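You operate a simulated robot arm through the tools that you are given. There is no shell and no other tool. Be economical: measure what you need, move in short steps, check, and stop when the job is done.

Carry out the task below with a simulated robot arm. There is one attempt and no reset: what you move stays moved.

TASK
Shut the vent, stand the yellow cup on the purple mat and the empty refill on the EMPTIES mat.
Fine: spill nothing; drip tray in again, red latch stays free. Set down upright: yellow measuring cup, refill with the white cap. Where these are worked on the way, their far stop is far enough and under half their travel is too little: drip tray.

Only the result counts: the job must be done as asked and must still hold three seconds after the hand-in. Knocking over, shifting, dropping, spilling or breaking anything else fails it. Lids that push on must go on centred and level and be pressed home; caps that screw on are set level and turned clockwise until they are tight.

THE ROBOT
A 6-joint arm with a two-finger parallel gripper, fixed in place. Base frame: the origin is at the foot of the arm, x ahead of it, y to its left, z up; the work surface is at about z = 0. Units: m, degrees, N and s.
With the tool pointing down near the work surface it reaches from about 0.12 to 0.5 m from the base axis. Its first joint turns from -72.0 to 72.0 degrees. Payload 0.65 kg.
The tool frame sits at the grasp point between the pads (the TCP): z along the fingers, y along the line on which they close. The tips reach 0.025 m beyond it. The gripper opens to 0.076 m. The fingers are 0.018 m wide and 0.01 m thick; the gripper's body (0.036 by 0.078 m) begins 0.045 m behind the TCP.
Orientation is that of the tool frame in the base frame, as a unit quaternion [x, y, z, w]. With the fingers straight down and closing along the base's y, the tool's x points along the base's -x, its y along +y and its z along -z.

THE INTERFACE
- The arm moves only by the tool servo_tool. Its arguments are lists of equal length, an entry for each row: "rotation": the turn, a rotation vector about the base's x, y, z in degrees, a list of three; "slide": the shift along the base's x, y, z in m, a list of three; "gripper": the gripper command, from -1 (shut) to 1 (fully open), values between in proportion. In form: {"rotation": [[rx, ry, rz], ...], "slide": [[dx, dy, dz], ...], "gripper": [gripper, ...]}. A call has 1 to 8 rows; each row is the pose to reach, as a shift and turn from the pose commanded when the call began. Each row takes 0.2 s and may step no farther than 0.05 m and 8.6 degrees from the row before; otherwise, or with a gripper value out of range, the whole call is refused. Where a pose cannot be reached the arm comes as near as it can. A force on the tool above 90 N (or 10 N above the force at the start of the call, whichever is more), or a blocked arm, ends the call early, and 0.2 s more pass. Each finger travels about 0.108 m/s and halts on what it meets, pressing with about 28 N; the grip force reading is that of the motor and also rises with nothing between the fingers. The clock runs only during rows and for 0.2 s after the last one: add rows that repeat a pose to give the fingers time. The reply holds the time, the measured pose of the TCP, the force on the tool along the base axes, the opening and the grip force, in the units named above and with some noise, with the torque about the TCP (base axes, N m) and any sound that the robot's microphone picked up.
- Cameras (640 x 400 px; columns grow to the right, rows downward): "scene" is fixed at [0.0844, 0.3015, 0.4176]; the picture's right is [-0.44, -0.90, 0.00], its down [-0.40, 0.20, -0.90] and it looks along [0.80, -0.39, -0.45] (base axes); focal length 214 px, centre (320, 200). "wrist" rides on the gripper at [0.058, 0.011, -0.081] in the tool frame; the picture's right is [-0.18, 0.98, 0.00], its down [-0.75, -0.14, -0.64] and it looks along [-0.63, -0.12, 0.77] (tool axes); focal length 243 px, centre (320, 200). There is no depth. A picture from a camera that has moved, and an enlarged one, comes with that camera's place and axes in the base frame and with its lens.
- get_image(camera): a new picture of that camera. It takes no simulated time.
- enlarge(camera, box): a new picture of the part [left, top, right, bottom] of that camera's present view, enlarged. It takes no simulated time.
- finish_job(): hands the job in; it is judged then, once.

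Go step by step. Nothing tells you positions but the pictures and the camera data: compare them with the known pose of the tool, close in by small moves and look again before you grip or let go. The budget is 120 turns and 76 pictures, counting those below and the enlarged ones. Unless the task says otherwise, let go and move clear before handing in, and close with one line.

The tools are called after "Call:" as name(argument=value, ...) on one line, values as JSON. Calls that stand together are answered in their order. servo_tool: Moves the arm, as the interface text tells. Its arguments: {"type":"object","properties":{"rotation":{"type":"array","items":{"type":"array","items":{"type":"number"}}},"slide":{"type":"array","items":{"type":"array","items":{"type":"number"}}},"gripper":{"type":"array","items":{"type":"number"}}},"required":["rotation","slide","gripper"]} The other tools are called the same way: get_image (camera) takes a picture; enlarge (camera, box) takes an enlarged picture of a part of a camera's view; finish_job () hands the job in.

At the start:

```text
clock: 0.0
tcp_pos: [0.1632, 0.1955, 0.3542]
tcp_rot: [0.001, 1.0, 0.001, 0.001]
wrist_force: [0.3, -0.5, 0.0]
torque: [0.0, 0.04, -0.01]
finger_gap: 0.0759
finger_force: 0.0
```

scene: 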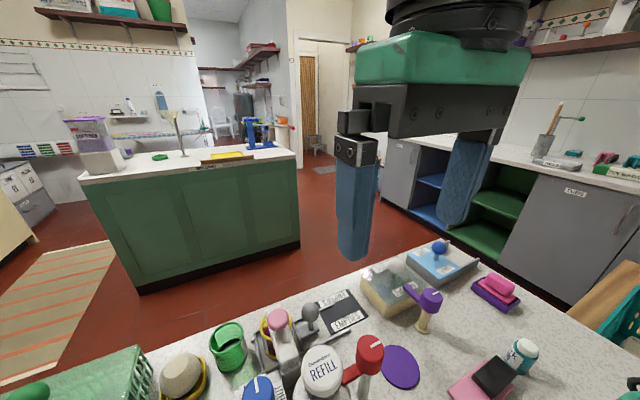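
wrist: 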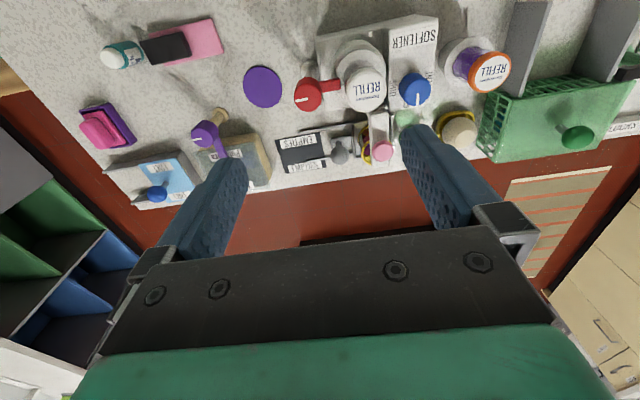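

I see a cluttered table with a dispenser (SOFTENER, red and blue knobs, refill) and mats. I'll enlarge both views to identify the parts.

Call:
enlarge(camera="scene", box=[130, 270, 450, 400])

Call:
enlarge(camera="wrist", box=[230, 10, 530, 200])

Call:
enlarge(camera="scene", box=[340, 230, 560, 400])

```text
2.00 times, centred on (290, 335) of scene
camera zoom: at [0.0844, 0.3015, 0.4176], right [-0.44, -0.9, 0.0], down [-0.4, 0.2, -0.9], along [0.8, -0.39, -0.45], focal length 429 px, centre (380, -70)
```

zoom: 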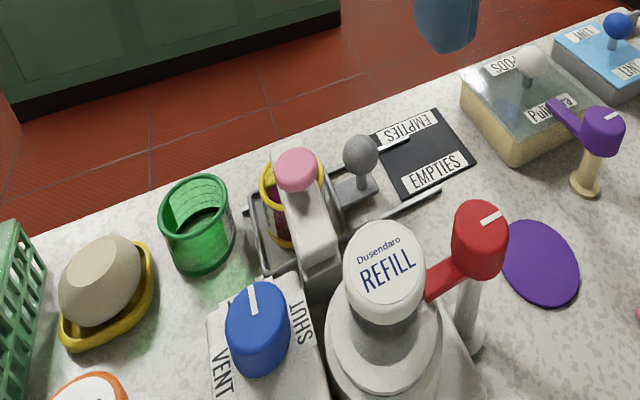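

```text
2.11 times, centred on (380, 105) of wrist
camera zoom: at [0.1067, 0.2071, 0.436], right [0.19, 0.98, 0.0], down [0.75, -0.14, 0.64], along [0.63, -0.12, -0.76], focal length 511 px, centre (194, 400)
```

zoom: 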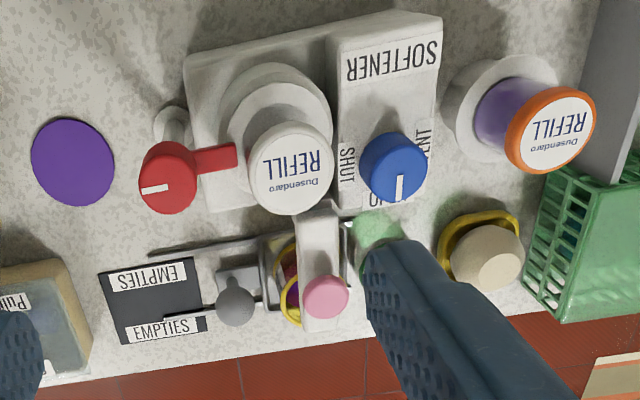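

```text
2.35 times, centred on (450, 315) of scene
camera zoom: at [0.0844, 0.3015, 0.4176], right [-0.44, -0.9, 0.0], down [-0.4, 0.2, -0.9], along [0.8, -0.39, -0.45], focal length 505 px, centre (14, -71)
```

zoom: 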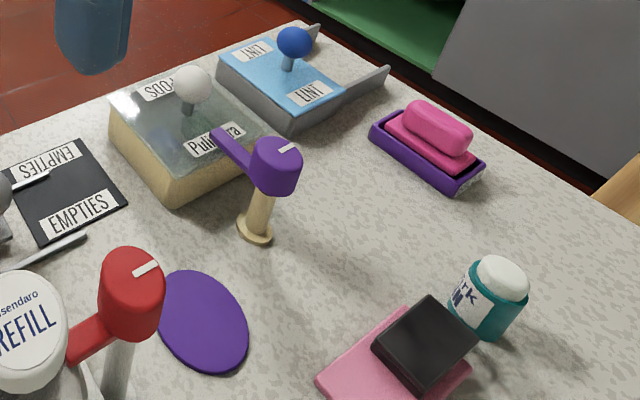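

The white-cap refill sits in the dispenser at about (0.20, 0.24, top 0.14). The red latch knob is near (0.20, 0.17, 0.10), the blue vent knob near (0.226, 0.313, 0.097), the purple mat at (0.204, 0.088) and EMPTIES at (0.338, 0.124). I'll zoom in on the details.

Call:
enlarge(camera="wrist", box=[285, 20, 445, 120])

Call:
enlarge(camera="scene", box=[230, 290, 406, 400])

Call:
enlarge(camera="wrist", box=[270, 90, 430, 190])

```text
4.00 times, centred on (365, 70) of wrist
camera zoom: at [0.1067, 0.2071, 0.436], right [0.19, 0.98, 0.0], down [0.75, -0.14, 0.64], along [0.63, -0.12, -0.76], focal length 970 px, centre (140, 720)
```

zoom: 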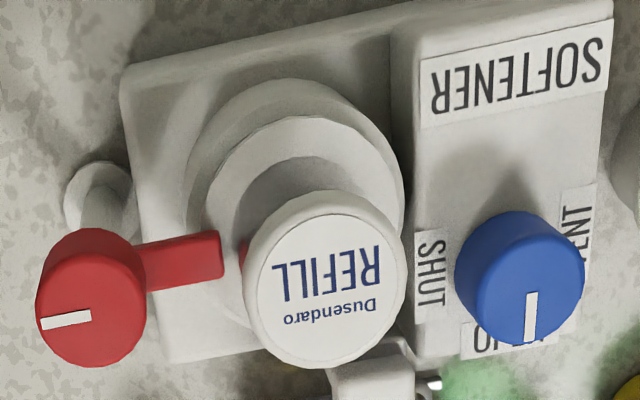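

```text
3.64 times, centred on (318, 345) of scene
camera zoom: at [0.0844, 0.3015, 0.4176], right [-0.44, -0.9, 0.0], down [-0.4, 0.2, -0.9], along [0.8, -0.39, -0.45], focal length 780 px, centre (327, -327)
```

zoom: 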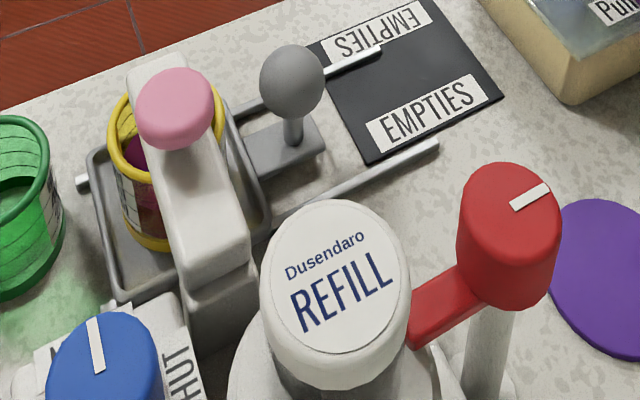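

```text
4.00 times, centred on (350, 140) of wrist
camera zoom: at [0.1067, 0.2071, 0.436], right [0.19, 0.98, 0.0], down [0.75, -0.14, 0.64], along [0.63, -0.12, -0.76], focal length 970 px, centre (200, 440)
```

zoom: 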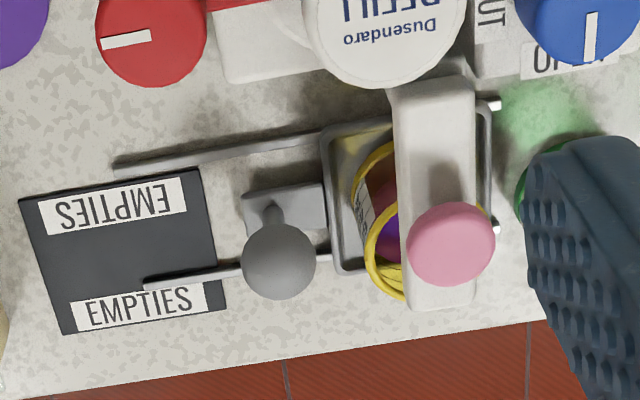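

The vent knob points at OPEN (+x), and SHUT is on the -y side, so it needs about a quarter turn clockwise. I'll move above it with the gripper pre-turned +45° and look again.

Call:
servo_tool(rotation=[[0, 0, 7.5], [0, 0, 15], [0, 0, 22.5], [0, 0, 30], [0, 0, 37.5], [0, 0, 45]], slide=[[0.01, 0.02, -0.02], [0.02, 0.04, -0.04], [0.03, 0.06, -0.07], [0.04, 0.08, -0.1], [0.05, 0.1, -0.12], [0.06, 0.117, -0.13]], gripper=[0.6, 0.6, 0.6, 0.6, 0.6, 0.6])

Call:
get_image(camera="wrist")

Call:
get_image(camera="scene")

```text
clock: 1.4
tcp_pos: [0.2245, 0.3142, 0.225]
tcp_rot: [-0.384, 0.923, 0.001, 0.0]
wrist_force: [-0.4, 0.1, 0.1]
torque: [0.03, -0.02, 0.02]
finger_gap: 0.0608
finger_force: 0.0
```

```text
67 pictures are left
camera wrist: at [0.1767, 0.2802, 0.3058], right [-0.57, 0.82, 0.0], down [0.63, 0.43, 0.64], along [0.53, 0.37, -0.76], focal length 243 px, centre (320, 200)
```

wrist: 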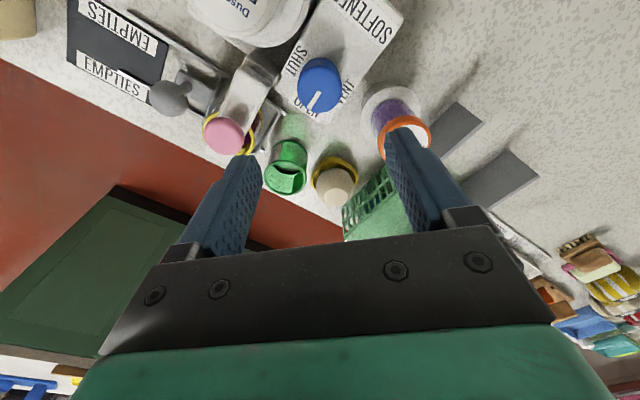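

```text
66 pictures are left
```

scene: 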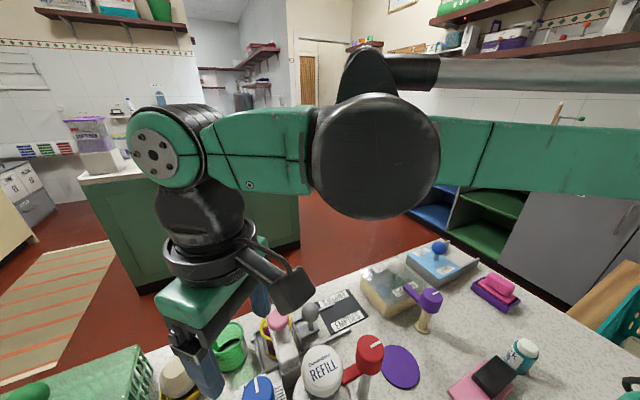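

The knob is at about (0.218, 0.311), top about 0.105. I'll descend to just above it and check alignment.

Call:
servo_tool(rotation=[[0, 0, 0], [0, 0, 0], [0, 0, 0]], slide=[[-0.0065, -0.003, -0.03], [-0.0065, -0.003, -0.06], [-0.0065, -0.003, -0.085]], gripper=[0.6, 0.6, 0.6])

Call:
get_image(camera="wrist")

Call:
enlarge(camera="scene", box=[130, 270, 450, 400])

```text
clock: 2.2
tcp_pos: [0.2182, 0.3091, 0.1401]
tcp_rot: [-0.383, 0.924, 0.001, 0.001]
wrist_force: [0.1, 0.3, 0.6]
torque: [-0.02, 0.01, -0.04]
finger_gap: 0.0607
finger_force: 0.0
```

```text
65 pictures are left
camera wrist: at [0.1704, 0.2761, 0.2209], right [-0.56, 0.83, 0.0], down [0.63, 0.43, 0.64], along [0.53, 0.36, -0.76], focal length 243 px, centre (320, 200)
```

wrist: 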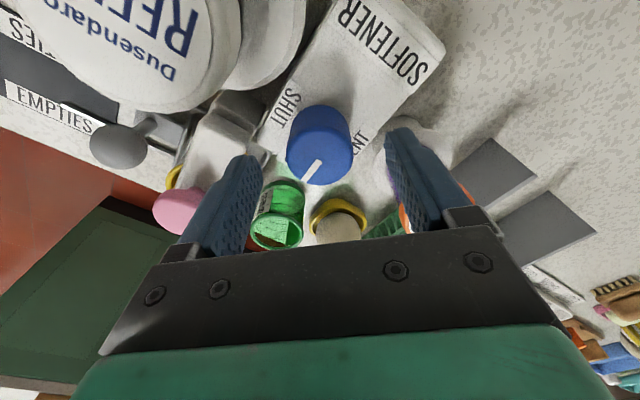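

```text
2.00 times, centred on (290, 335) of scene
camera zoom: at [0.0844, 0.3015, 0.4176], right [-0.44, -0.9, 0.0], down [-0.4, 0.2, -0.9], along [0.8, -0.39, -0.45], focal length 429 px, centre (380, -70)
```

zoom: 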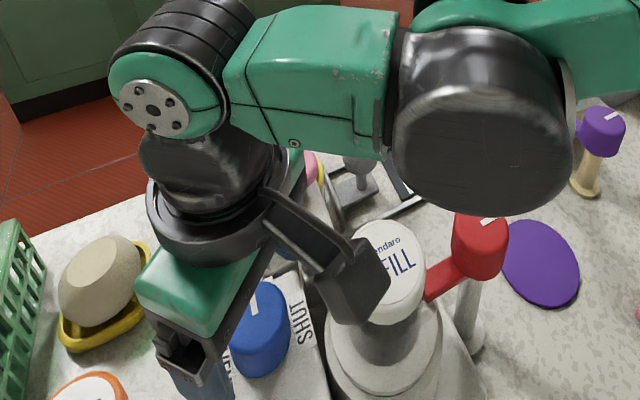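

The gripper is centred over the knob. I'll descend to TCP z≈0.105 and check.

Call:
servo_tool(rotation=[[0, 0, 0], [0, 0, 0]], slide=[[-0.001, 0.0, -0.018], [-0.002, 0.0, -0.036]], gripper=[0.6, 0.6])

Call:
get_image(camera="wrist")

```text
clock: 2.8
tcp_pos: [0.2167, 0.3089, 0.1107]
tcp_rot: [-0.383, 0.924, 0.0, 0.0]
wrist_force: [0.0, 0.4, 34.1]
torque: [-0.07, 0.06, -0.08]
finger_gap: 0.0606
finger_force: 0.1
stopped in row 2: the force on the tool passed its limit at 155 N (the readings are from after the stop); the commanded pose is now the measured one
```

```text
63 pictures are left
camera wrist: at [0.1687, 0.2763, 0.1905], right [-0.56, 0.83, 0.0], down [0.63, 0.43, 0.64], along [0.53, 0.36, -0.77], focal length 243 px, centre (320, 200)
```

wrist: 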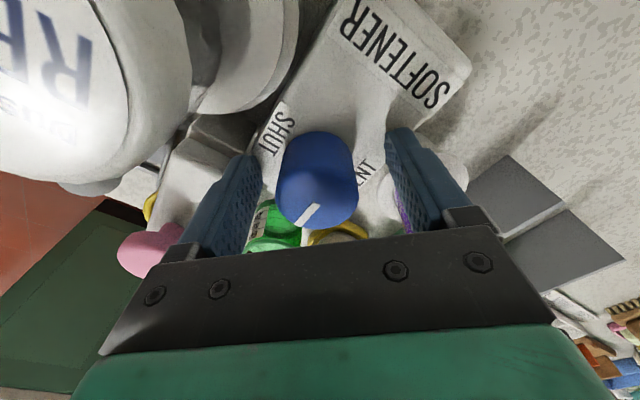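

The fingertips touched the housing top at about z=0.086, so the knob stands from there to about 0.12. I'll back up 4 mm and close on the knob.

Call:
servo_tool(rotation=[[0, 0, 0], [0, 0, 0], [0, 0, 0], [0, 0, 0]], slide=[[0, 0, 0.004], [0, 0, 0.004], [0, 0, 0.004], [0, 0, 0.004]], gripper=[0.6, 0.2, -0.3, -0.3])

Call:
get_image(camera="wrist")

```text
clock: 3.8
tcp_pos: [0.2173, 0.3079, 0.1119]
tcp_rot: [-0.382, 0.924, 0.0, 0.001]
wrist_force: [8.8, -9.0, -6.0]
torque: [0.04, 0.07, -0.02]
finger_gap: 0.0362
finger_force: 6.1
```

```text
62 pictures are left
camera wrist: at [0.1691, 0.2761, 0.1938], right [-0.56, 0.83, 0.0], down [0.63, 0.43, 0.64], along [0.53, 0.36, -0.77], focal length 243 px, centre (320, 200)
```

wrist: 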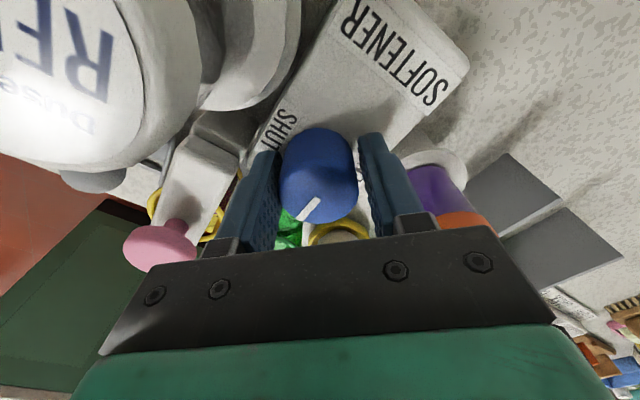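

The grip is on at 36 mm with a small lateral offset force, so I'll correct by about 1 mm and turn clockwise.

Call:
servo_tool(rotation=[[0, 0, 0], [0, 0, -8], [0, 0, -16], [0, 0, -24], [0, 0, -32], [0, 0, -40], [0, 0, -48]], slide=[[0.001, -0.001, 0], [0.001, -0.001, 0], [0.001, -0.001, 0], [0.001, -0.001, 0], [0.001, -0.001, 0], [0.001, -0.001, 0], [0.001, -0.001, 0]], gripper=[-0.5, -0.5, -0.5, -0.5, -0.5, -0.5, -0.5])

Call:
get_image(camera="wrist")

```text
clock: 5.4
tcp_pos: [0.2159, 0.3097, 0.1133]
tcp_rot: [0.027, 1.0, 0.004, 0.001]
wrist_force: [0.6, 38.1, 3.1]
torque: [-0.72, -1.01, 0.11]
finger_gap: 0.0335
finger_force: 45.2
```

```text
61 pictures are left
camera wrist: at [0.1605, 0.3242, 0.1939], right [0.24, 0.97, 0.01], down [0.74, -0.19, 0.64], along [0.63, -0.15, -0.77], focal length 243 px, centre (320, 200)
```

wrist: 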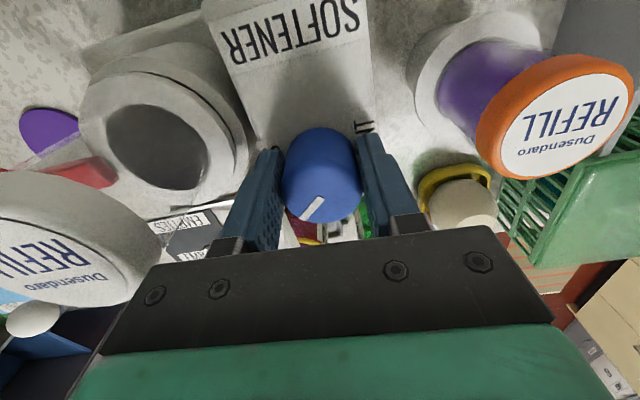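

The knob turned with the gripper by about 48°. I'll relieve the side force with a +3 mm y shift and keep turning.

Call:
servo_tool(rotation=[[0, 0, 0], [0, 0, -8], [0, 0, -16], [0, 0, -24], [0, 0, -32], [0, 0, -40], [0, 0, -42]], slide=[[-0.001, 0.003, 0], [-0.001, 0.003, 0], [-0.001, 0.003, 0], [-0.001, 0.003, 0], [-0.001, 0.003, 0], [-0.001, 0.003, 0], [-0.001, 0.003, 0]], gripper=[-0.5, -0.5, -0.5, -0.5, -0.5, -0.5, -0.5])

Call:
get_image(camera="wrist")

Call:
enlarge(camera="scene", box=[170, 300, 410, 400])

```text
clock: 7.0
tcp_pos: [0.2172, 0.3125, 0.1132]
tcp_rot: [0.384, 0.923, 0.004, 0.002]
wrist_force: [31.6, 29.5, 3.4]
torque: [-1.24, -0.53, 0.58]
finger_gap: 0.0339
finger_force: 44.9
```

```text
60 pictures are left
camera wrist: at [0.1849, 0.3613, 0.1938], right [0.83, 0.56, 0.01], down [0.43, -0.64, 0.64], along [0.37, -0.53, -0.77], focal length 243 px, centre (320, 200)
```

wrist: 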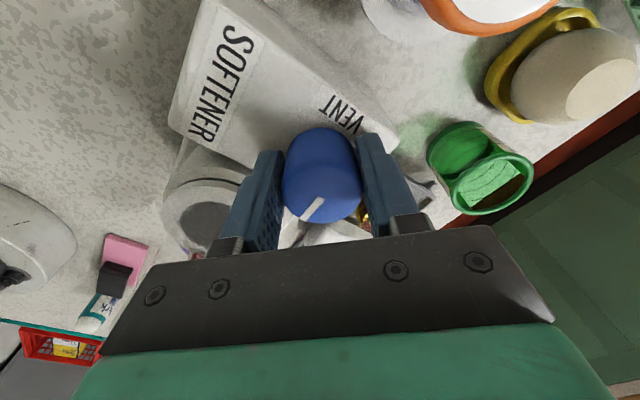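

```text
2.67 times, centred on (290, 350) of scene
camera zoom: at [0.0844, 0.3015, 0.4176], right [-0.44, -0.9, 0.0], down [-0.4, 0.2, -0.9], along [0.8, -0.39, -0.45], focal length 572 px, centre (400, -200)
```

zoom: 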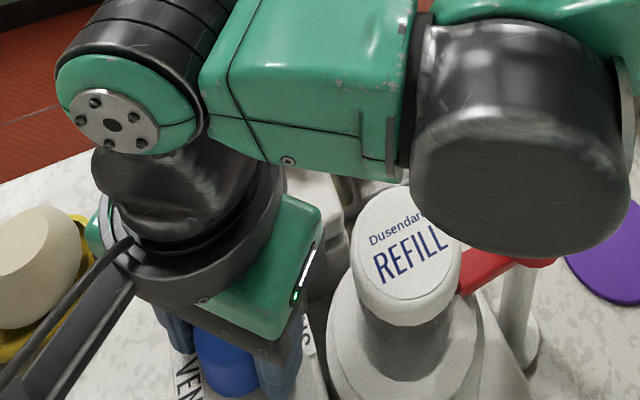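

The knob has turned 90° in total. I'll ease the side load and push a few degrees more to find the stop.

Call:
servo_tool(rotation=[[0, 0, 0], [0, 0, -4], [0, 0, -8]], slide=[[0.002, 0.003, 0], [0.002, 0.003, 0], [0.002, 0.003, 0]], gripper=[-0.5, -0.5, -0.5])

Call:
get_image(camera="wrist")

```text
clock: 7.8
tcp_pos: [0.2174, 0.3127, 0.1133]
tcp_rot: [0.447, 0.895, -0.002, 0.0]
wrist_force: [-19.3, -30.6, 1.5]
torque: [0.7, -0.11, 0.43]
finger_gap: 0.0338
finger_force: 45.0
```

```text
58 pictures are left
camera wrist: at [0.1928, 0.3676, 0.1935], right [0.9, 0.44, -0.01], down [0.34, -0.68, 0.64], along [0.28, -0.58, -0.76], focal length 243 px, centre (320, 200)
```

wrist: 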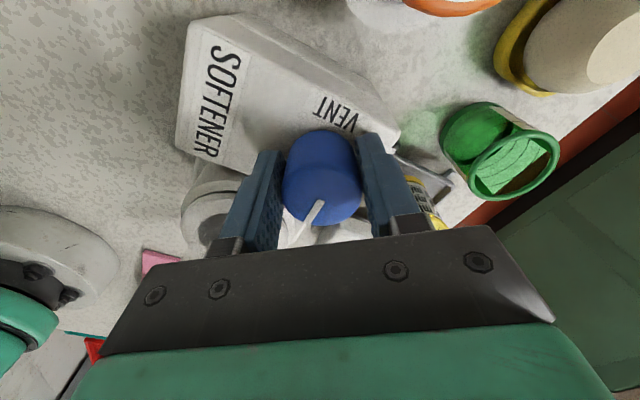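

The knob slipped slightly in the fingers, so it is likely at its stop. I'll release, rise and check.

Call:
servo_tool(rotation=[[0, 0, 0], [0, 0, 0], [0, 0, 0], [0, 0, 0], [0, 0, 0], [0, 0, 0]], slide=[[-0.001, -0.0015, 0], [-0.001, -0.0015, 0], [-0.001, -0.0015, 0.03], [-0.001, -0.0015, 0.07], [0, 0, 0.1], [0, 0, 0.14]], gripper=[0.5, 0.5, 0.5, 0.5, 0.5, 0.5])

Call:
get_image(camera="wrist")

Call:
enlarge(camera="scene", box=[170, 300, 410, 400])

```text
clock: 9.2
tcp_pos: [0.2186, 0.3139, 0.2551]
tcp_rot: [0.446, 0.895, 0.0, 0.001]
wrist_force: [-0.6, 0.5, -0.5]
torque: [0.05, 0.03, -0.01]
finger_gap: 0.0568
finger_force: 0.0
```

```text
57 pictures are left
camera wrist: at [0.193, 0.3675, 0.3347], right [0.9, 0.44, 0.0], down [0.34, -0.69, 0.64], along [0.29, -0.58, -0.77], focal length 243 px, centre (320, 200)
```

wrist: 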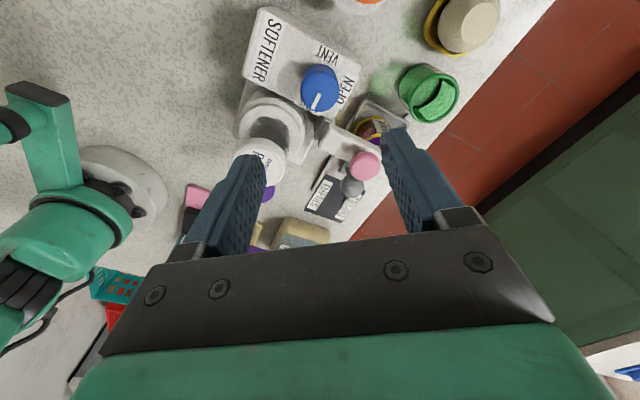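

```text
2.67 times, centred on (290, 350) of scene
camera zoom: at [0.0844, 0.3015, 0.4176], right [-0.44, -0.9, 0.0], down [-0.4, 0.2, -0.9], along [0.8, -0.39, -0.45], focal length 572 px, centre (400, -200)
```

zoom: 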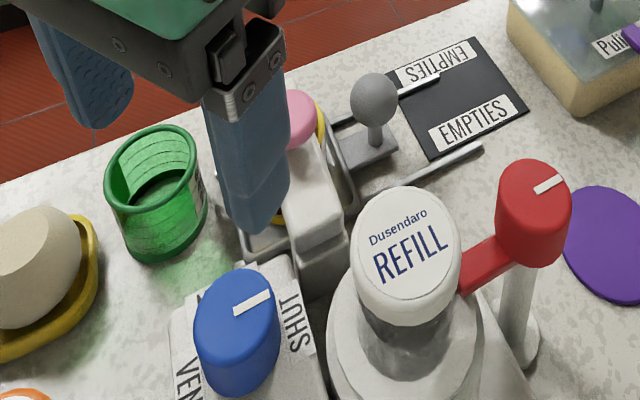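

Call:
enlarge(camera="wrist", box=[230, 0, 390, 100])

```text
4.00 times, centred on (310, 50) of wrist
camera zoom: at [0.193, 0.3675, 0.3347], right [0.9, 0.44, 0.0], down [0.34, -0.69, 0.64], along [0.29, -0.58, -0.77], focal length 970 px, centre (360, 800)
```

zoom: 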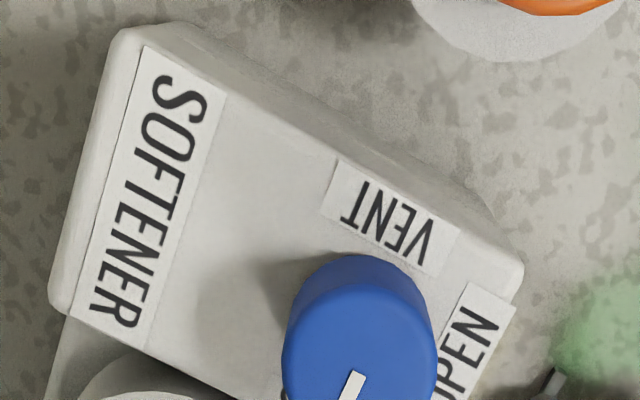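

The pointer now sits at SHUT. Next is the red latch: I'll move above its knob near (0.202, 0.171), with the fingers closing across the arm direction.

Call:
servo_tool(rotation=[[0, 0, -7], [0, 0, -14], [0, 0, -21], [0, 0, -28]], slide=[[-0.004, -0.036, 0], [-0.008, -0.072, -0.01], [-0.012, -0.108, -0.02], [-0.0165, -0.143, -0.04]], gripper=[0.6, 0.6, 0.6, 0.6])

Call:
get_image(camera="wrist")

Call:
get_image(camera="scene")

```text
clock: 10.2
tcp_pos: [0.2004, 0.1699, 0.2122]
tcp_rot: [0.65, 0.76, 0.0, 0.0]
wrist_force: [0.2, -0.5, 0.2]
torque: [0.0, 0.01, 0.0]
finger_gap: 0.0608
finger_force: 0.1
```

```text
54 pictures are left
camera wrist: at [0.204, 0.2302, 0.2932], right [1.0, -0.03, 0.0], down [-0.02, -0.77, 0.64], along [-0.02, -0.64, -0.77], focal length 243 px, centre (320, 200)
```

wrist: 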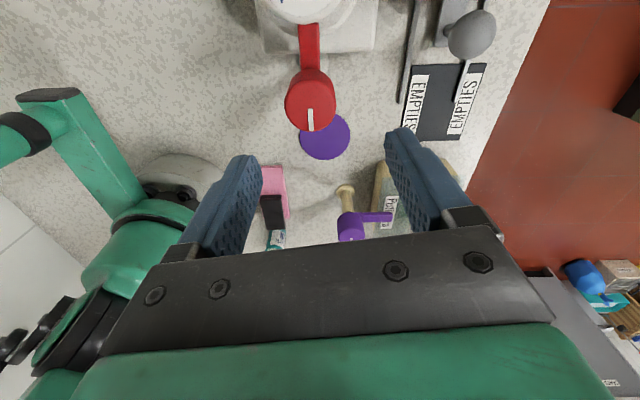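

```text
53 pictures are left
```

scene: 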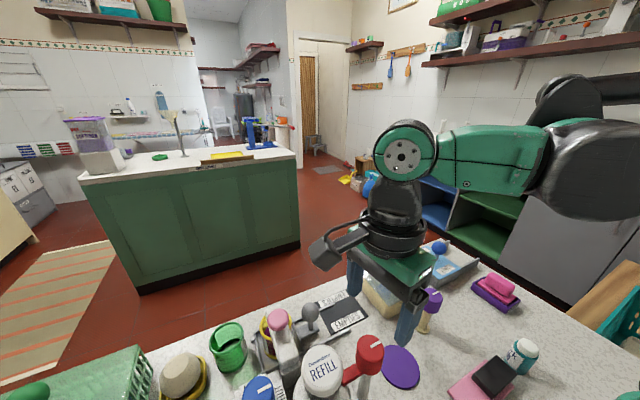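

The latch knob is at about (0.197, 0.172), top about 0.115, with its arm pointing +y. I'll descend with the fingers straddling it.

Call:
servo_tool(rotation=[[0, 0, 0], [0, 0, 0], [0, 0, 0]], slide=[[-0.003, 0.001, -0.03], [-0.003, 0.001, -0.06], [-0.003, 0.001, -0.08]], gripper=[0.6, 0.6, 0.6])

Call:
get_image(camera="wrist")

Call:
enlarge(camera="scene", box=[280, 240, 480, 400])

```text
clock: 11.0
tcp_pos: [0.1982, 0.1717, 0.1345]
tcp_rot: [0.651, 0.759, 0.001, 0.001]
wrist_force: [0.3, -0.5, -0.7]
torque: [-0.03, 0.01, -0.03]
finger_gap: 0.0611
finger_force: 0.1
```

```text
52 pictures are left
camera wrist: at [0.2007, 0.2313, 0.2146], right [1.0, -0.03, 0.0], down [-0.02, -0.77, 0.64], along [-0.02, -0.64, -0.77], focal length 243 px, centre (320, 200)
```

wrist: 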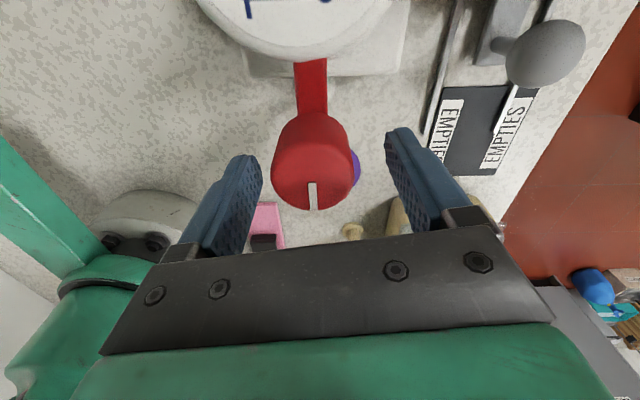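

```text
2.50 times, centred on (380, 320) of scene
camera zoom: at [0.0844, 0.3015, 0.4176], right [-0.44, -0.9, 0.0], down [-0.4, 0.2, -0.9], along [0.8, -0.39, -0.45], focal length 536 px, centre (170, -100)
```

zoom: 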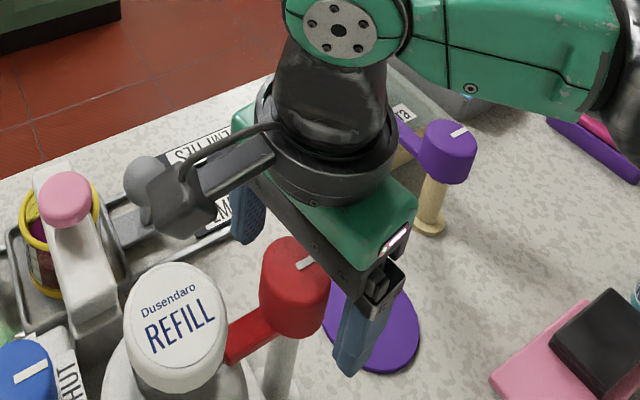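

Call:
servo_tool(rotation=[[0, 0, 0], [0, 0, 0], [0, 0, 0], [0, 0, 0], [0, 0, 0]], slide=[[-0.002, 0, -0.01], [-0.002, 0, -0.02], [-0.002, 0, -0.02], [-0.002, 0, -0.02], [-0.002, 0, -0.02]], gripper=[0.6, 0.6, 0.2, -0.3, -0.3])

Call:
get_image(camera="wrist")

Call:
enlarge(camera="scene", box=[280, 240, 480, 400])

```text
clock: 12.2
tcp_pos: [0.1965, 0.1724, 0.1151]
tcp_rot: [0.65, 0.76, 0.0, 0.0]
wrist_force: [-12.2, -1.3, -4.9]
torque: [0.02, -0.25, 0.06]
finger_gap: 0.036
finger_force: 6.3
```

```text
50 pictures are left
camera wrist: at [0.1995, 0.2318, 0.1945], right [1.0, -0.03, 0.0], down [-0.02, -0.77, 0.64], along [-0.02, -0.64, -0.77], focal length 243 px, centre (320, 200)
```

wrist: 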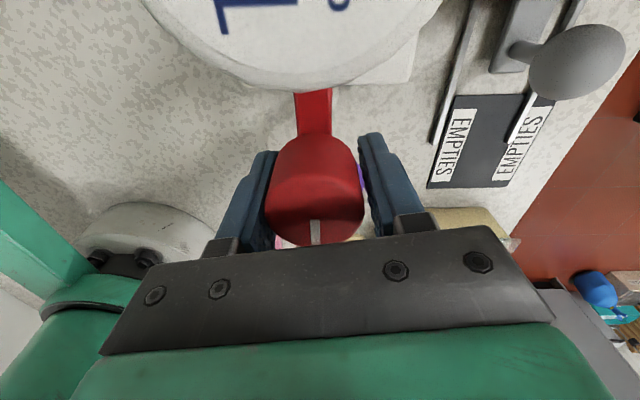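

```text
2.50 times, centred on (380, 320) of scene
camera zoom: at [0.0844, 0.3015, 0.4176], right [-0.44, -0.9, 0.0], down [-0.4, 0.2, -0.9], along [0.8, -0.39, -0.45], focal length 536 px, centre (170, -100)
```

zoom: 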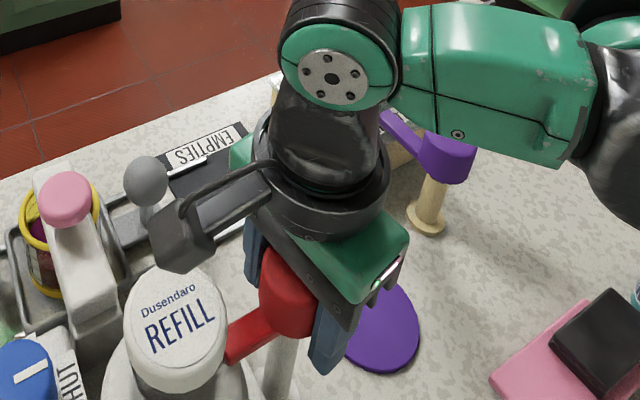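

The knob is gripped. I'll try turning counter-clockwise in small steps to find out which way is free.

Call:
servo_tool(rotation=[[0, 0, 0], [0, 0, 5], [0, 0, 10], [0, 0, 15]], slide=[[-0.002, 0, 0], [-0.002, 0, 0], [-0.002, 0, 0], [-0.002, 0, 0]], gripper=[-0.5, -0.5, -0.5, -0.5])

Call:
get_image(camera="wrist")

```text
clock: 13.2
tcp_pos: [0.1969, 0.1725, 0.1144]
tcp_rot: [0.544, 0.839, 0.0, 0.001]
wrist_force: [26.4, 1.2, -4.3]
torque: [-0.1, 1.2, -0.4]
finger_gap: 0.0334
finger_force: 44.4
```

```text
48 pictures are left
camera wrist: at [0.1834, 0.2304, 0.1942], right [0.97, 0.23, 0.0], down [0.17, -0.74, 0.64], along [0.15, -0.63, -0.77], focal length 243 px, centre (320, 200)
```

wrist: 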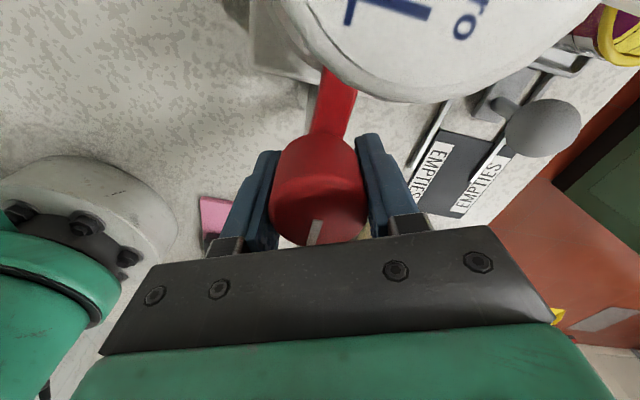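

The arm seems to lag behind the gripper, so counter-clockwise looks blocked. I'll try clockwise instead.

Call:
servo_tool(rotation=[[0, 0, -5], [0, 0, -10], [0, 0, -15], [0, 0, -20], [0, 0, -25], [0, 0, -30], [0, 0, -35]], slide=[[0.002, 0, 0], [0.002, 0, 0], [0.002, 0, 0], [0.002, 0, 0], [0.002, 0, 0], [0.002, 0, 0], [0.002, 0, 0]], gripper=[-0.5, -0.5, -0.5, -0.5, -0.5, -0.5, -0.5])

Call:
get_image(camera="wrist")

Call:
enlarge(camera="scene", box=[280, 280, 480, 400])

```text
clock: 14.8
tcp_pos: [0.1949, 0.1718, 0.1138]
tcp_rot: [0.772, 0.635, -0.005, -0.004]
wrist_force: [-68.9, -2.2, 30.3]
torque: [0.22, -1.28, 0.23]
finger_gap: 0.0336
finger_force: 45.2
```

```text
47 pictures are left
camera wrist: at [0.2185, 0.2283, 0.1936], right [0.93, -0.37, -0.01], down [-0.27, -0.71, 0.65], along [-0.25, -0.6, -0.76], focal length 243 px, centre (320, 200)
```

wrist: 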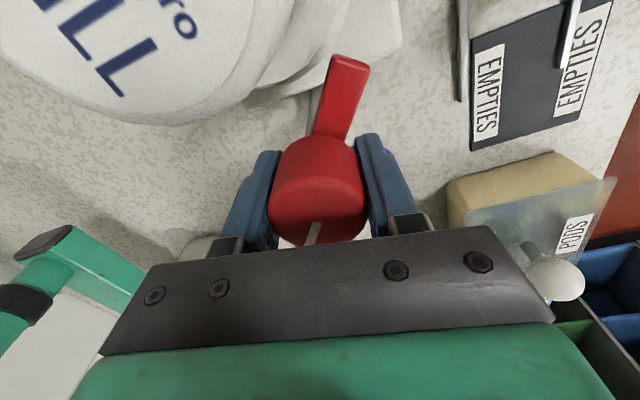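

```text
3.20 times, centred on (380, 340) of scene
camera zoom: at [0.0842, 0.3015, 0.4177], right [-0.44, -0.9, 0.0], down [-0.4, 0.2, -0.9], along [0.8, -0.39, -0.45], focal length 686 px, centre (128, -248)
```

zoom: 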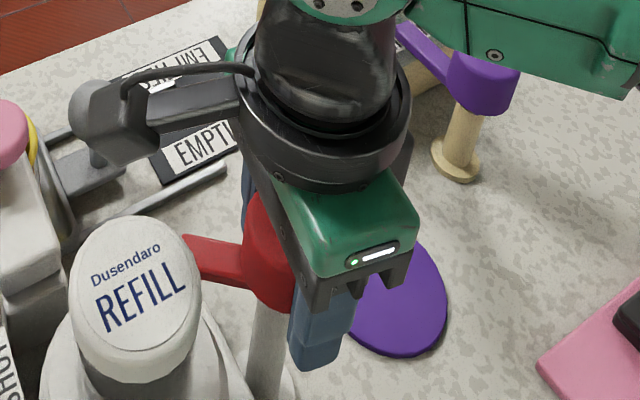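

Clockwise is the free direction: the arm is swinging toward +x, clear of the refill. I'll continue and relieve the side load.

Call:
servo_tool(rotation=[[0, 0, 0], [0, 0, -8], [0, 0, -16], [0, 0, -24], [0, 0, -32], [0, 0, -40], [0, 0, -48]], slide=[[-0.002, 0, 0.001], [-0.002, 0, 0.001], [-0.002, 0, 0.001], [-0.002, 0, 0.001], [-0.002, 0, 0.001], [-0.002, 0, 0.001], [-0.002, 0, 0.001]], gripper=[-0.4, -0.4, -0.4, -0.4, -0.4, -0.4, -0.4])

Call:
get_image(camera="wrist")

Call:
enlarge(camera="scene", box=[280, 280, 480, 400])

```text
clock: 16.0
tcp_pos: [0.1929, 0.1726, 0.1145]
tcp_rot: [0.908, 0.419, -0.004, -0.011]
wrist_force: [-14.5, 16.5, -11.4]
torque: [-0.88, -0.8, 0.02]
finger_gap: 0.0333
finger_force: 45.3
out of reach, approached as far as the arm can: row 5
stopped in row 5: the force on the tool passed its limit at 102 N (the readings are from after the stop); the commanded pose is now the measured one
```

```text
45 pictures are left
camera wrist: at [0.2421, 0.2101, 0.1949], right [0.63, -0.78, -0.02], down [-0.58, -0.49, 0.65], along [-0.51, -0.39, -0.76], focal length 243 px, centre (320, 200)
```

wrist: 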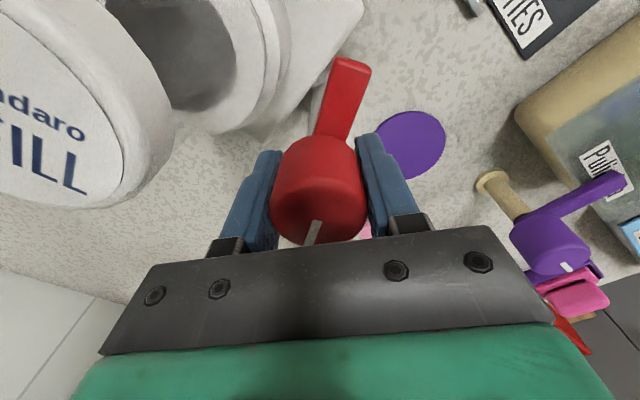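

```text
3.20 times, centred on (380, 340) of scene
camera zoom: at [0.0844, 0.3015, 0.4176], right [-0.44, -0.9, 0.0], down [-0.4, 0.2, -0.9], along [0.8, -0.39, -0.45], focal length 686 px, centre (128, -248)
```

zoom: 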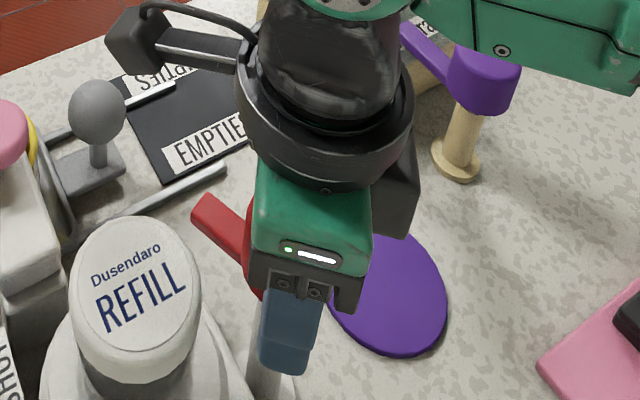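

The arm is now about 60° round, and the wrist is at its limit. I'll release, rise, unwind the wrist and regrip to finish the swing.

Call:
servo_tool(rotation=[[0, 0, 0], [0, 0, 0], [0, 0, 0], [0, 0, 0], [0, 0, 8], [0, 0, 16], [0, 0, 24], [0, 0, 32]], slide=[[0, 0, 0], [0, 0, 0], [0, 0, 0.03], [0, 0, 0.06], [0, 0, 0.08], [0, 0, 0.08], [0, 0, 0.08], [0, 0, 0.08]], gripper=[0.6, 0.6, 0.6, 0.6, 0.6, 0.6, 0.6, 0.6])

Call:
servo_tool(rotation=[[0, 0, 8.5], [0, 0, 17], [0, 0, 25.5], [0, 0, 34], [0, 0, 42.5], [0, 0, 51], [0, 0, 59.5], [0, 0, 68]], slide=[[0, 0, 0], [0, 0, 0], [0, 0, 0], [0, 0, 0], [0, 0, 0], [0, 0, 0], [0, 0, 0], [0, 0, 0]], gripper=[0.6, 0.6, 0.6, 0.6, 0.6, 0.6, 0.6, 0.6])

Call:
servo_tool(rotation=[[0, 0, 8.5], [0, 0, 17], [0, 0, 25.5], [0, 0, 34], [0, 0, 42.5], [0, 0, 46]], slide=[[0, 0, 0], [0, 0, 0], [0, 0, 0], [0, 0, 0], [0, 0, 0], [0, 0, 0]], gripper=[0.6, 0.6, 0.6, 0.6, 0.6, 0.6])

Call:
get_image(camera="wrist")

```text
clock: 17.8
tcp_pos: [0.1945, 0.1725, 0.1941]
tcp_rot: [0.757, 0.653, -0.006, -0.008]
wrist_force: [-0.3, 0.7, -0.5]
torque: [-0.04, -0.01, -0.03]
finger_gap: 0.061
finger_force: 0.0
```

```text
clock: 19.6
tcp_pos: [0.1948, 0.1732, 0.194]
tcp_rot: [0.262, 0.965, -0.01, -0.004]
wrist_force: [0.3, -0.1, -1.3]
torque: [0.03, 0.01, 0.05]
finger_gap: 0.0609
finger_force: 0.0
```

```text
clock: 21.0
tcp_pos: [0.1943, 0.1734, 0.1934]
tcp_rot: [-0.135, 0.991, -0.009, 0.001]
wrist_force: [0.3, 0.3, -0.8]
torque: [0.0, -0.03, -0.01]
finger_gap: 0.0607
finger_force: 0.0
```

```text
43 pictures are left
camera wrist: at [0.1358, 0.1701, 0.2749], right [-0.09, 1.0, -0.02], down [0.76, 0.08, 0.65], along [0.64, 0.04, -0.76], focal length 243 px, centre (320, 200)
```

wrist: 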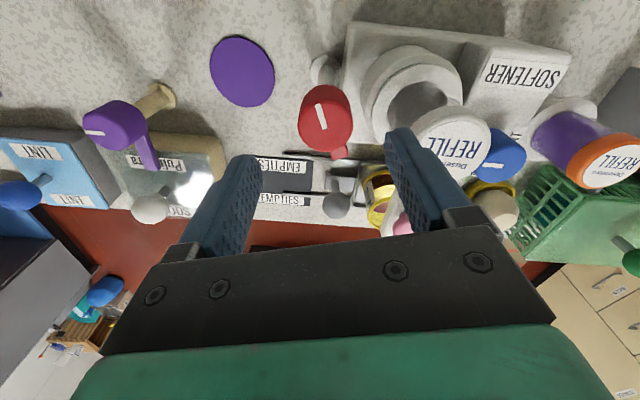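

The arm now points nearly to +x. I'll regrip and turn it further to its stop, taking out the 1° tilt as well.

Call:
servo_tool(rotation=[[1, 0.25, 0], [1, 0.25, 0], [1, 0.25, 0], [1, 0.25, 0], [1, 0.25, 0]], slide=[[0.001, -0.001, -0.04], [0.001, -0.001, -0.078], [0.001, -0.001, -0.078], [0.001, -0.001, -0.078], [0.001, -0.001, -0.078]], gripper=[0.6, 0.6, 0.2, -0.3, -0.4])

Call:
servo_tool(rotation=[[0, 0, -7], [0, 0, -14], [0, 0, -21], [0, 0, -28], [0, 0, -35], [0, 0, -42]], slide=[[0, 0, 0], [0, 0, 0], [0, 0, 0], [0, 0, 0], [0, 0, 0], [0, 0, 0]], gripper=[-0.4, -0.4, -0.4, -0.4, -0.4, -0.4])

Call:
get_image(camera="wrist")

```text
clock: 22.2
tcp_pos: [0.1954, 0.1726, 0.1175]
tcp_rot: [-0.135, 0.991, -0.001, 0.001]
wrist_force: [-4.4, 17.2, -7.7]
torque: [-0.09, -0.04, 0.03]
finger_gap: 0.0379
finger_force: 9.4
```

```text
clock: 23.6
tcp_pos: [0.1957, 0.1724, 0.1164]
tcp_rot: [0.232, 0.973, -0.001, 0.0]
wrist_force: [0.9, 20.2, 0.8]
torque: [0.08, -0.04, 0.17]
finger_gap: 0.0376
finger_force: 9.4
```

```text
42 pictures are left
camera wrist: at [0.1496, 0.2089, 0.197], right [0.61, 0.8, 0.0], down [0.61, -0.46, 0.64], along [0.51, -0.39, -0.77], focal length 243 px, centre (320, 200)
```

wrist: 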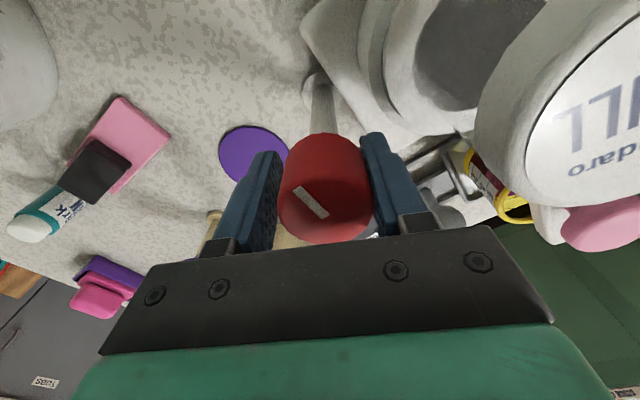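

Call:
servo_tool(rotation=[[0, 0, 0], [0, 0, 0], [0, 0, -6], [0, 0, -12], [0, 0, -18]], slide=[[0, 0.001, 0], [0, 0.001, 0], [0, 0.001, 0], [0, 0.001, 0], [0, 0.001, 0]], gripper=[-0.5, -0.5, -0.5, -0.5, -0.5])

Call:
servo_tool(rotation=[[0, 0, 0], [0, 0, 0], [0, 0, 0], [0, 0, 0], [0, 0, 0]], slide=[[0, 0, 0], [0, 0, 0], [0, 0, 0.03], [0, 0, 0.06], [0, 0, 0.1]], gripper=[0.6, 0.6, 0.6, 0.6, 0.6])

Call:
get_image(camera="wrist")

```text
clock: 24.8
tcp_pos: [0.1944, 0.1743, 0.1164]
tcp_rot: [0.378, 0.926, 0.001, -0.004]
wrist_force: [-12.0, 42.9, -2.7]
torque: [0.49, -0.31, 0.92]
finger_gap: 0.0368
finger_force: 11.1
```

```text
clock: 26.0
tcp_pos: [0.1952, 0.1725, 0.2176]
tcp_rot: [0.379, 0.925, -0.002, -0.001]
wrist_force: [-0.3, 0.6, -0.3]
torque: [-0.02, 0.04, 0.01]
finger_gap: 0.0608
finger_force: 0.0
```

```text
41 pictures are left
camera wrist: at [0.1628, 0.2214, 0.2978], right [0.82, 0.57, 0.0], down [0.44, -0.63, 0.64], along [0.37, -0.53, -0.77], focal length 243 px, centre (320, 200)
```

wrist: 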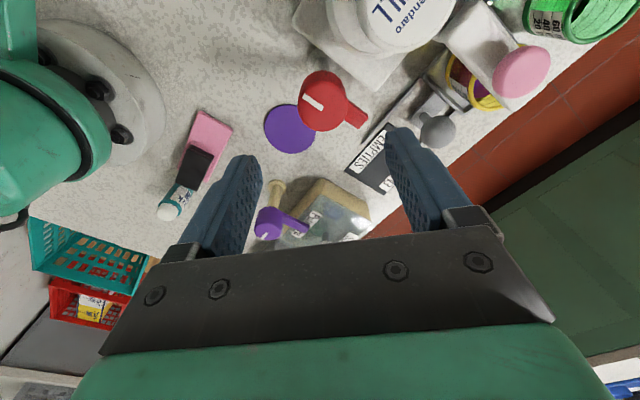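

The torque confirms the latch is at its free stop. Next is the tray: the ball handle is near (0.331, 0.202, z≈0.045) and the rails run toward -y. I'll move above the handle, turning so the fingers close along x.

Call:
servo_tool(rotation=[[0, 0, 8.5], [0, 0, 17], [0, 0, 25.5], [0, 0, 34], [0, 0, 42.5], [0, 0, 51], [0, 0, 59.5], [0, 0, 68]], slide=[[0.017, 0, 0], [0.034, 0, 0], [0.051, 0, 0], [0.068, 0, 0], [0.085, 0.005, 0], [0.102, 0.01, 0], [0.119, 0.02, 0], [0.136, 0.03, 0]], gripper=[0.6, 0.6, 0.6, 0.6, 0.6, 0.6, 0.6, 0.6])

Call:
servo_tool(rotation=[[0, 0, 8.5], [0, 0, 17], [0, 0, 25.5], [0, 0, 34], [0, 0, 42.5], [0, 0, 51], [0, 0, 59]], slide=[[0, 0, 0], [0, 0, 0], [0, 0, 0], [0, 0, -0.01], [0, 0, -0.02], [0, 0, -0.03], [0, 0, -0.04]], gripper=[0.6, 0.6, 0.6, 0.6, 0.6, 0.6, 0.6])

Call:
get_image(camera="wrist")

Call:
enlarge(camera="scene", box=[220, 260, 460, 400])

```text
clock: 27.8
tcp_pos: [0.332, 0.2032, 0.2167]
tcp_rot: [-0.205, 0.979, -0.002, 0.0]
wrist_force: [0.1, 0.4, 1.0]
torque: [0.01, -0.03, 0.0]
finger_gap: 0.0606
finger_force: 0.1
```

```text
clock: 29.4
tcp_pos: [0.3306, 0.2026, 0.1771]
tcp_rot: [-0.66, 0.751, -0.001, 0.001]
wrist_force: [-0.3, 0.5, 0.1]
torque: [0.0, 0.0, -0.02]
finger_gap: 0.061
finger_force: 0.0
```

```text
40 pictures are left
camera wrist: at [0.314, 0.1476, 0.2572], right [-0.95, 0.31, 0.0], down [0.23, 0.73, 0.64], along [0.2, 0.61, -0.77], focal length 243 px, centre (320, 200)
```

wrist: 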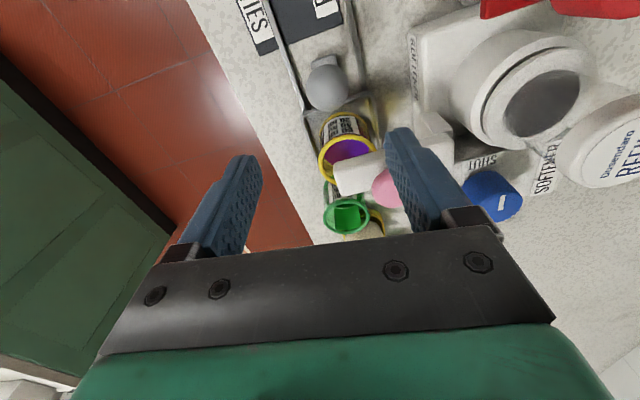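

```text
2.67 times, centred on (340, 330) of scene
camera zoom: at [0.0844, 0.3015, 0.4176], right [-0.44, -0.9, 0.0], down [-0.4, 0.2, -0.9], along [0.8, -0.39, -0.45], focal length 572 px, centre (267, -147)
```

zoom: 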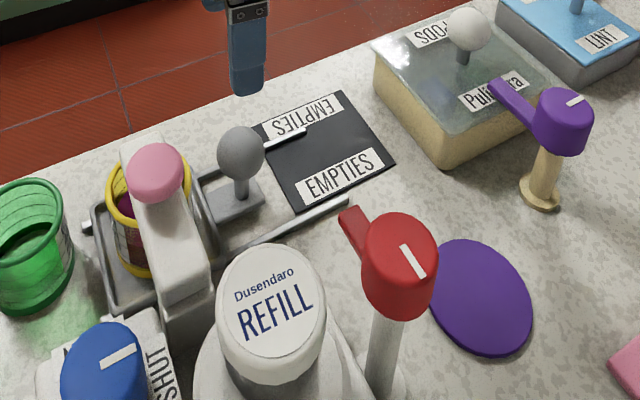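

The handle is directly below at about (0.328, 0.201). I'll descend and close on the ball.

Call:
servo_tool(rotation=[[0, 0, 0], [0, 0, 0], [0, 0, 0], [0, 0, 0]], slide=[[-0.002, -0.002, -0.04], [-0.002, -0.002, -0.08], [-0.002, -0.002, -0.105], [-0.002, -0.002, -0.123]], gripper=[0.6, 0.6, 0.6, 0.6])

Call:
servo_tool(rotation=[[0, 0, 0], [0, 0, 0], [0, 0, 0]], slide=[[0, 0, 0], [0, 0, 0], [0, 0, 0]], gripper=[0.2, -0.3, -0.5])

Call:
get_image(camera="wrist")

Call:
enlarge(camera="scene", box=[220, 260, 460, 400])

```text
clock: 30.4
tcp_pos: [0.3284, 0.2012, 0.0526]
tcp_rot: [-0.659, 0.753, -0.001, 0.0]
wrist_force: [-0.4, 0.3, -0.8]
torque: [0.0, -0.03, -0.04]
finger_gap: 0.0608
finger_force: 0.2
```

```text
clock: 31.2
tcp_pos: [0.3275, 0.2014, 0.0527]
tcp_rot: [-0.66, 0.751, 0.0, 0.0]
wrist_force: [-26.1, -0.7, -7.4]
torque: [-0.26, -0.18, 0.06]
finger_gap: 0.0394
finger_force: 12.9
```

```text
38 pictures are left
camera wrist: at [0.3107, 0.1454, 0.1338], right [-0.95, 0.31, 0.0], down [0.24, 0.73, 0.64], along [0.2, 0.61, -0.77], focal length 243 px, centre (320, 200)
```

wrist: 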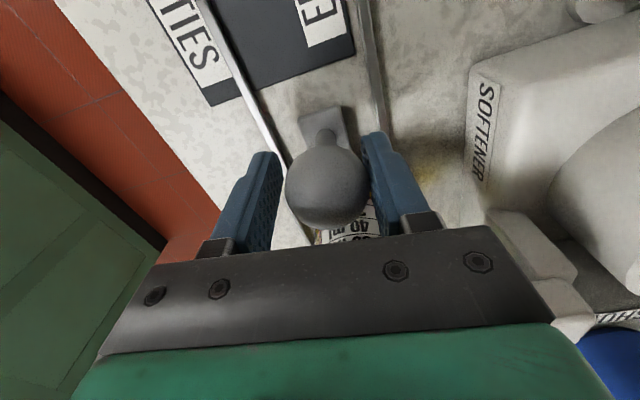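

```text
2.67 times, centred on (340, 330) of scene
camera zoom: at [0.0844, 0.3015, 0.4176], right [-0.44, -0.9, 0.0], down [-0.4, 0.2, -0.9], along [0.8, -0.39, -0.45], focal length 572 px, centre (267, -147)
```

zoom: 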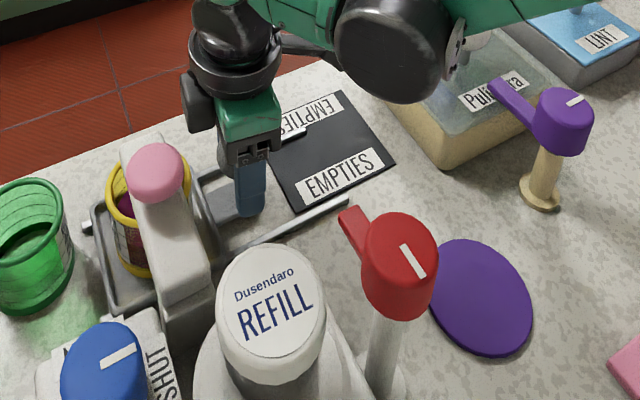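

The ball is gripped. I'll centre the hand and pull the tray slowly along the rails.

Call:
servo_tool(rotation=[[0, 0, 0], [0, 0, 0], [0, 0, 0], [0, 0, 0], [0, 0, 0], [0, 0, 0], [0, 0, 0]], slide=[[-0.001, 0, 0], [-0.0012, -0.004, 0], [-0.0014, -0.01, 0], [-0.0017, -0.017, 0], [-0.002, -0.024, 0], [-0.0023, -0.031, 0], [-0.0025, -0.036, 0]], gripper=[-0.5, -0.5, -0.5, -0.5, -0.5, -0.5, -0.5])

Call:
enlarge(camera="scene", box=[220, 260, 460, 400])

```text
clock: 32.8
tcp_pos: [0.3264, 0.1639, 0.0545]
tcp_rot: [-0.659, 0.752, -0.002, 0.0]
wrist_force: [-22.0, 1.1, -3.7]
torque: [-0.05, -0.1, 0.03]
finger_gap: 0.037
finger_force: 11.3
```

```text
2.67 times, centred on (340, 330) of scene
camera zoom: at [0.0844, 0.3015, 0.4176], right [-0.44, -0.9, 0.0], down [-0.4, 0.2, -0.9], along [0.8, -0.39, -0.45], focal length 572 px, centre (267, -147)
```

zoom: 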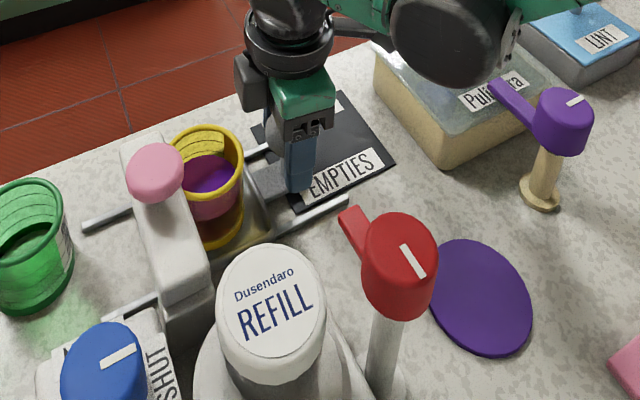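

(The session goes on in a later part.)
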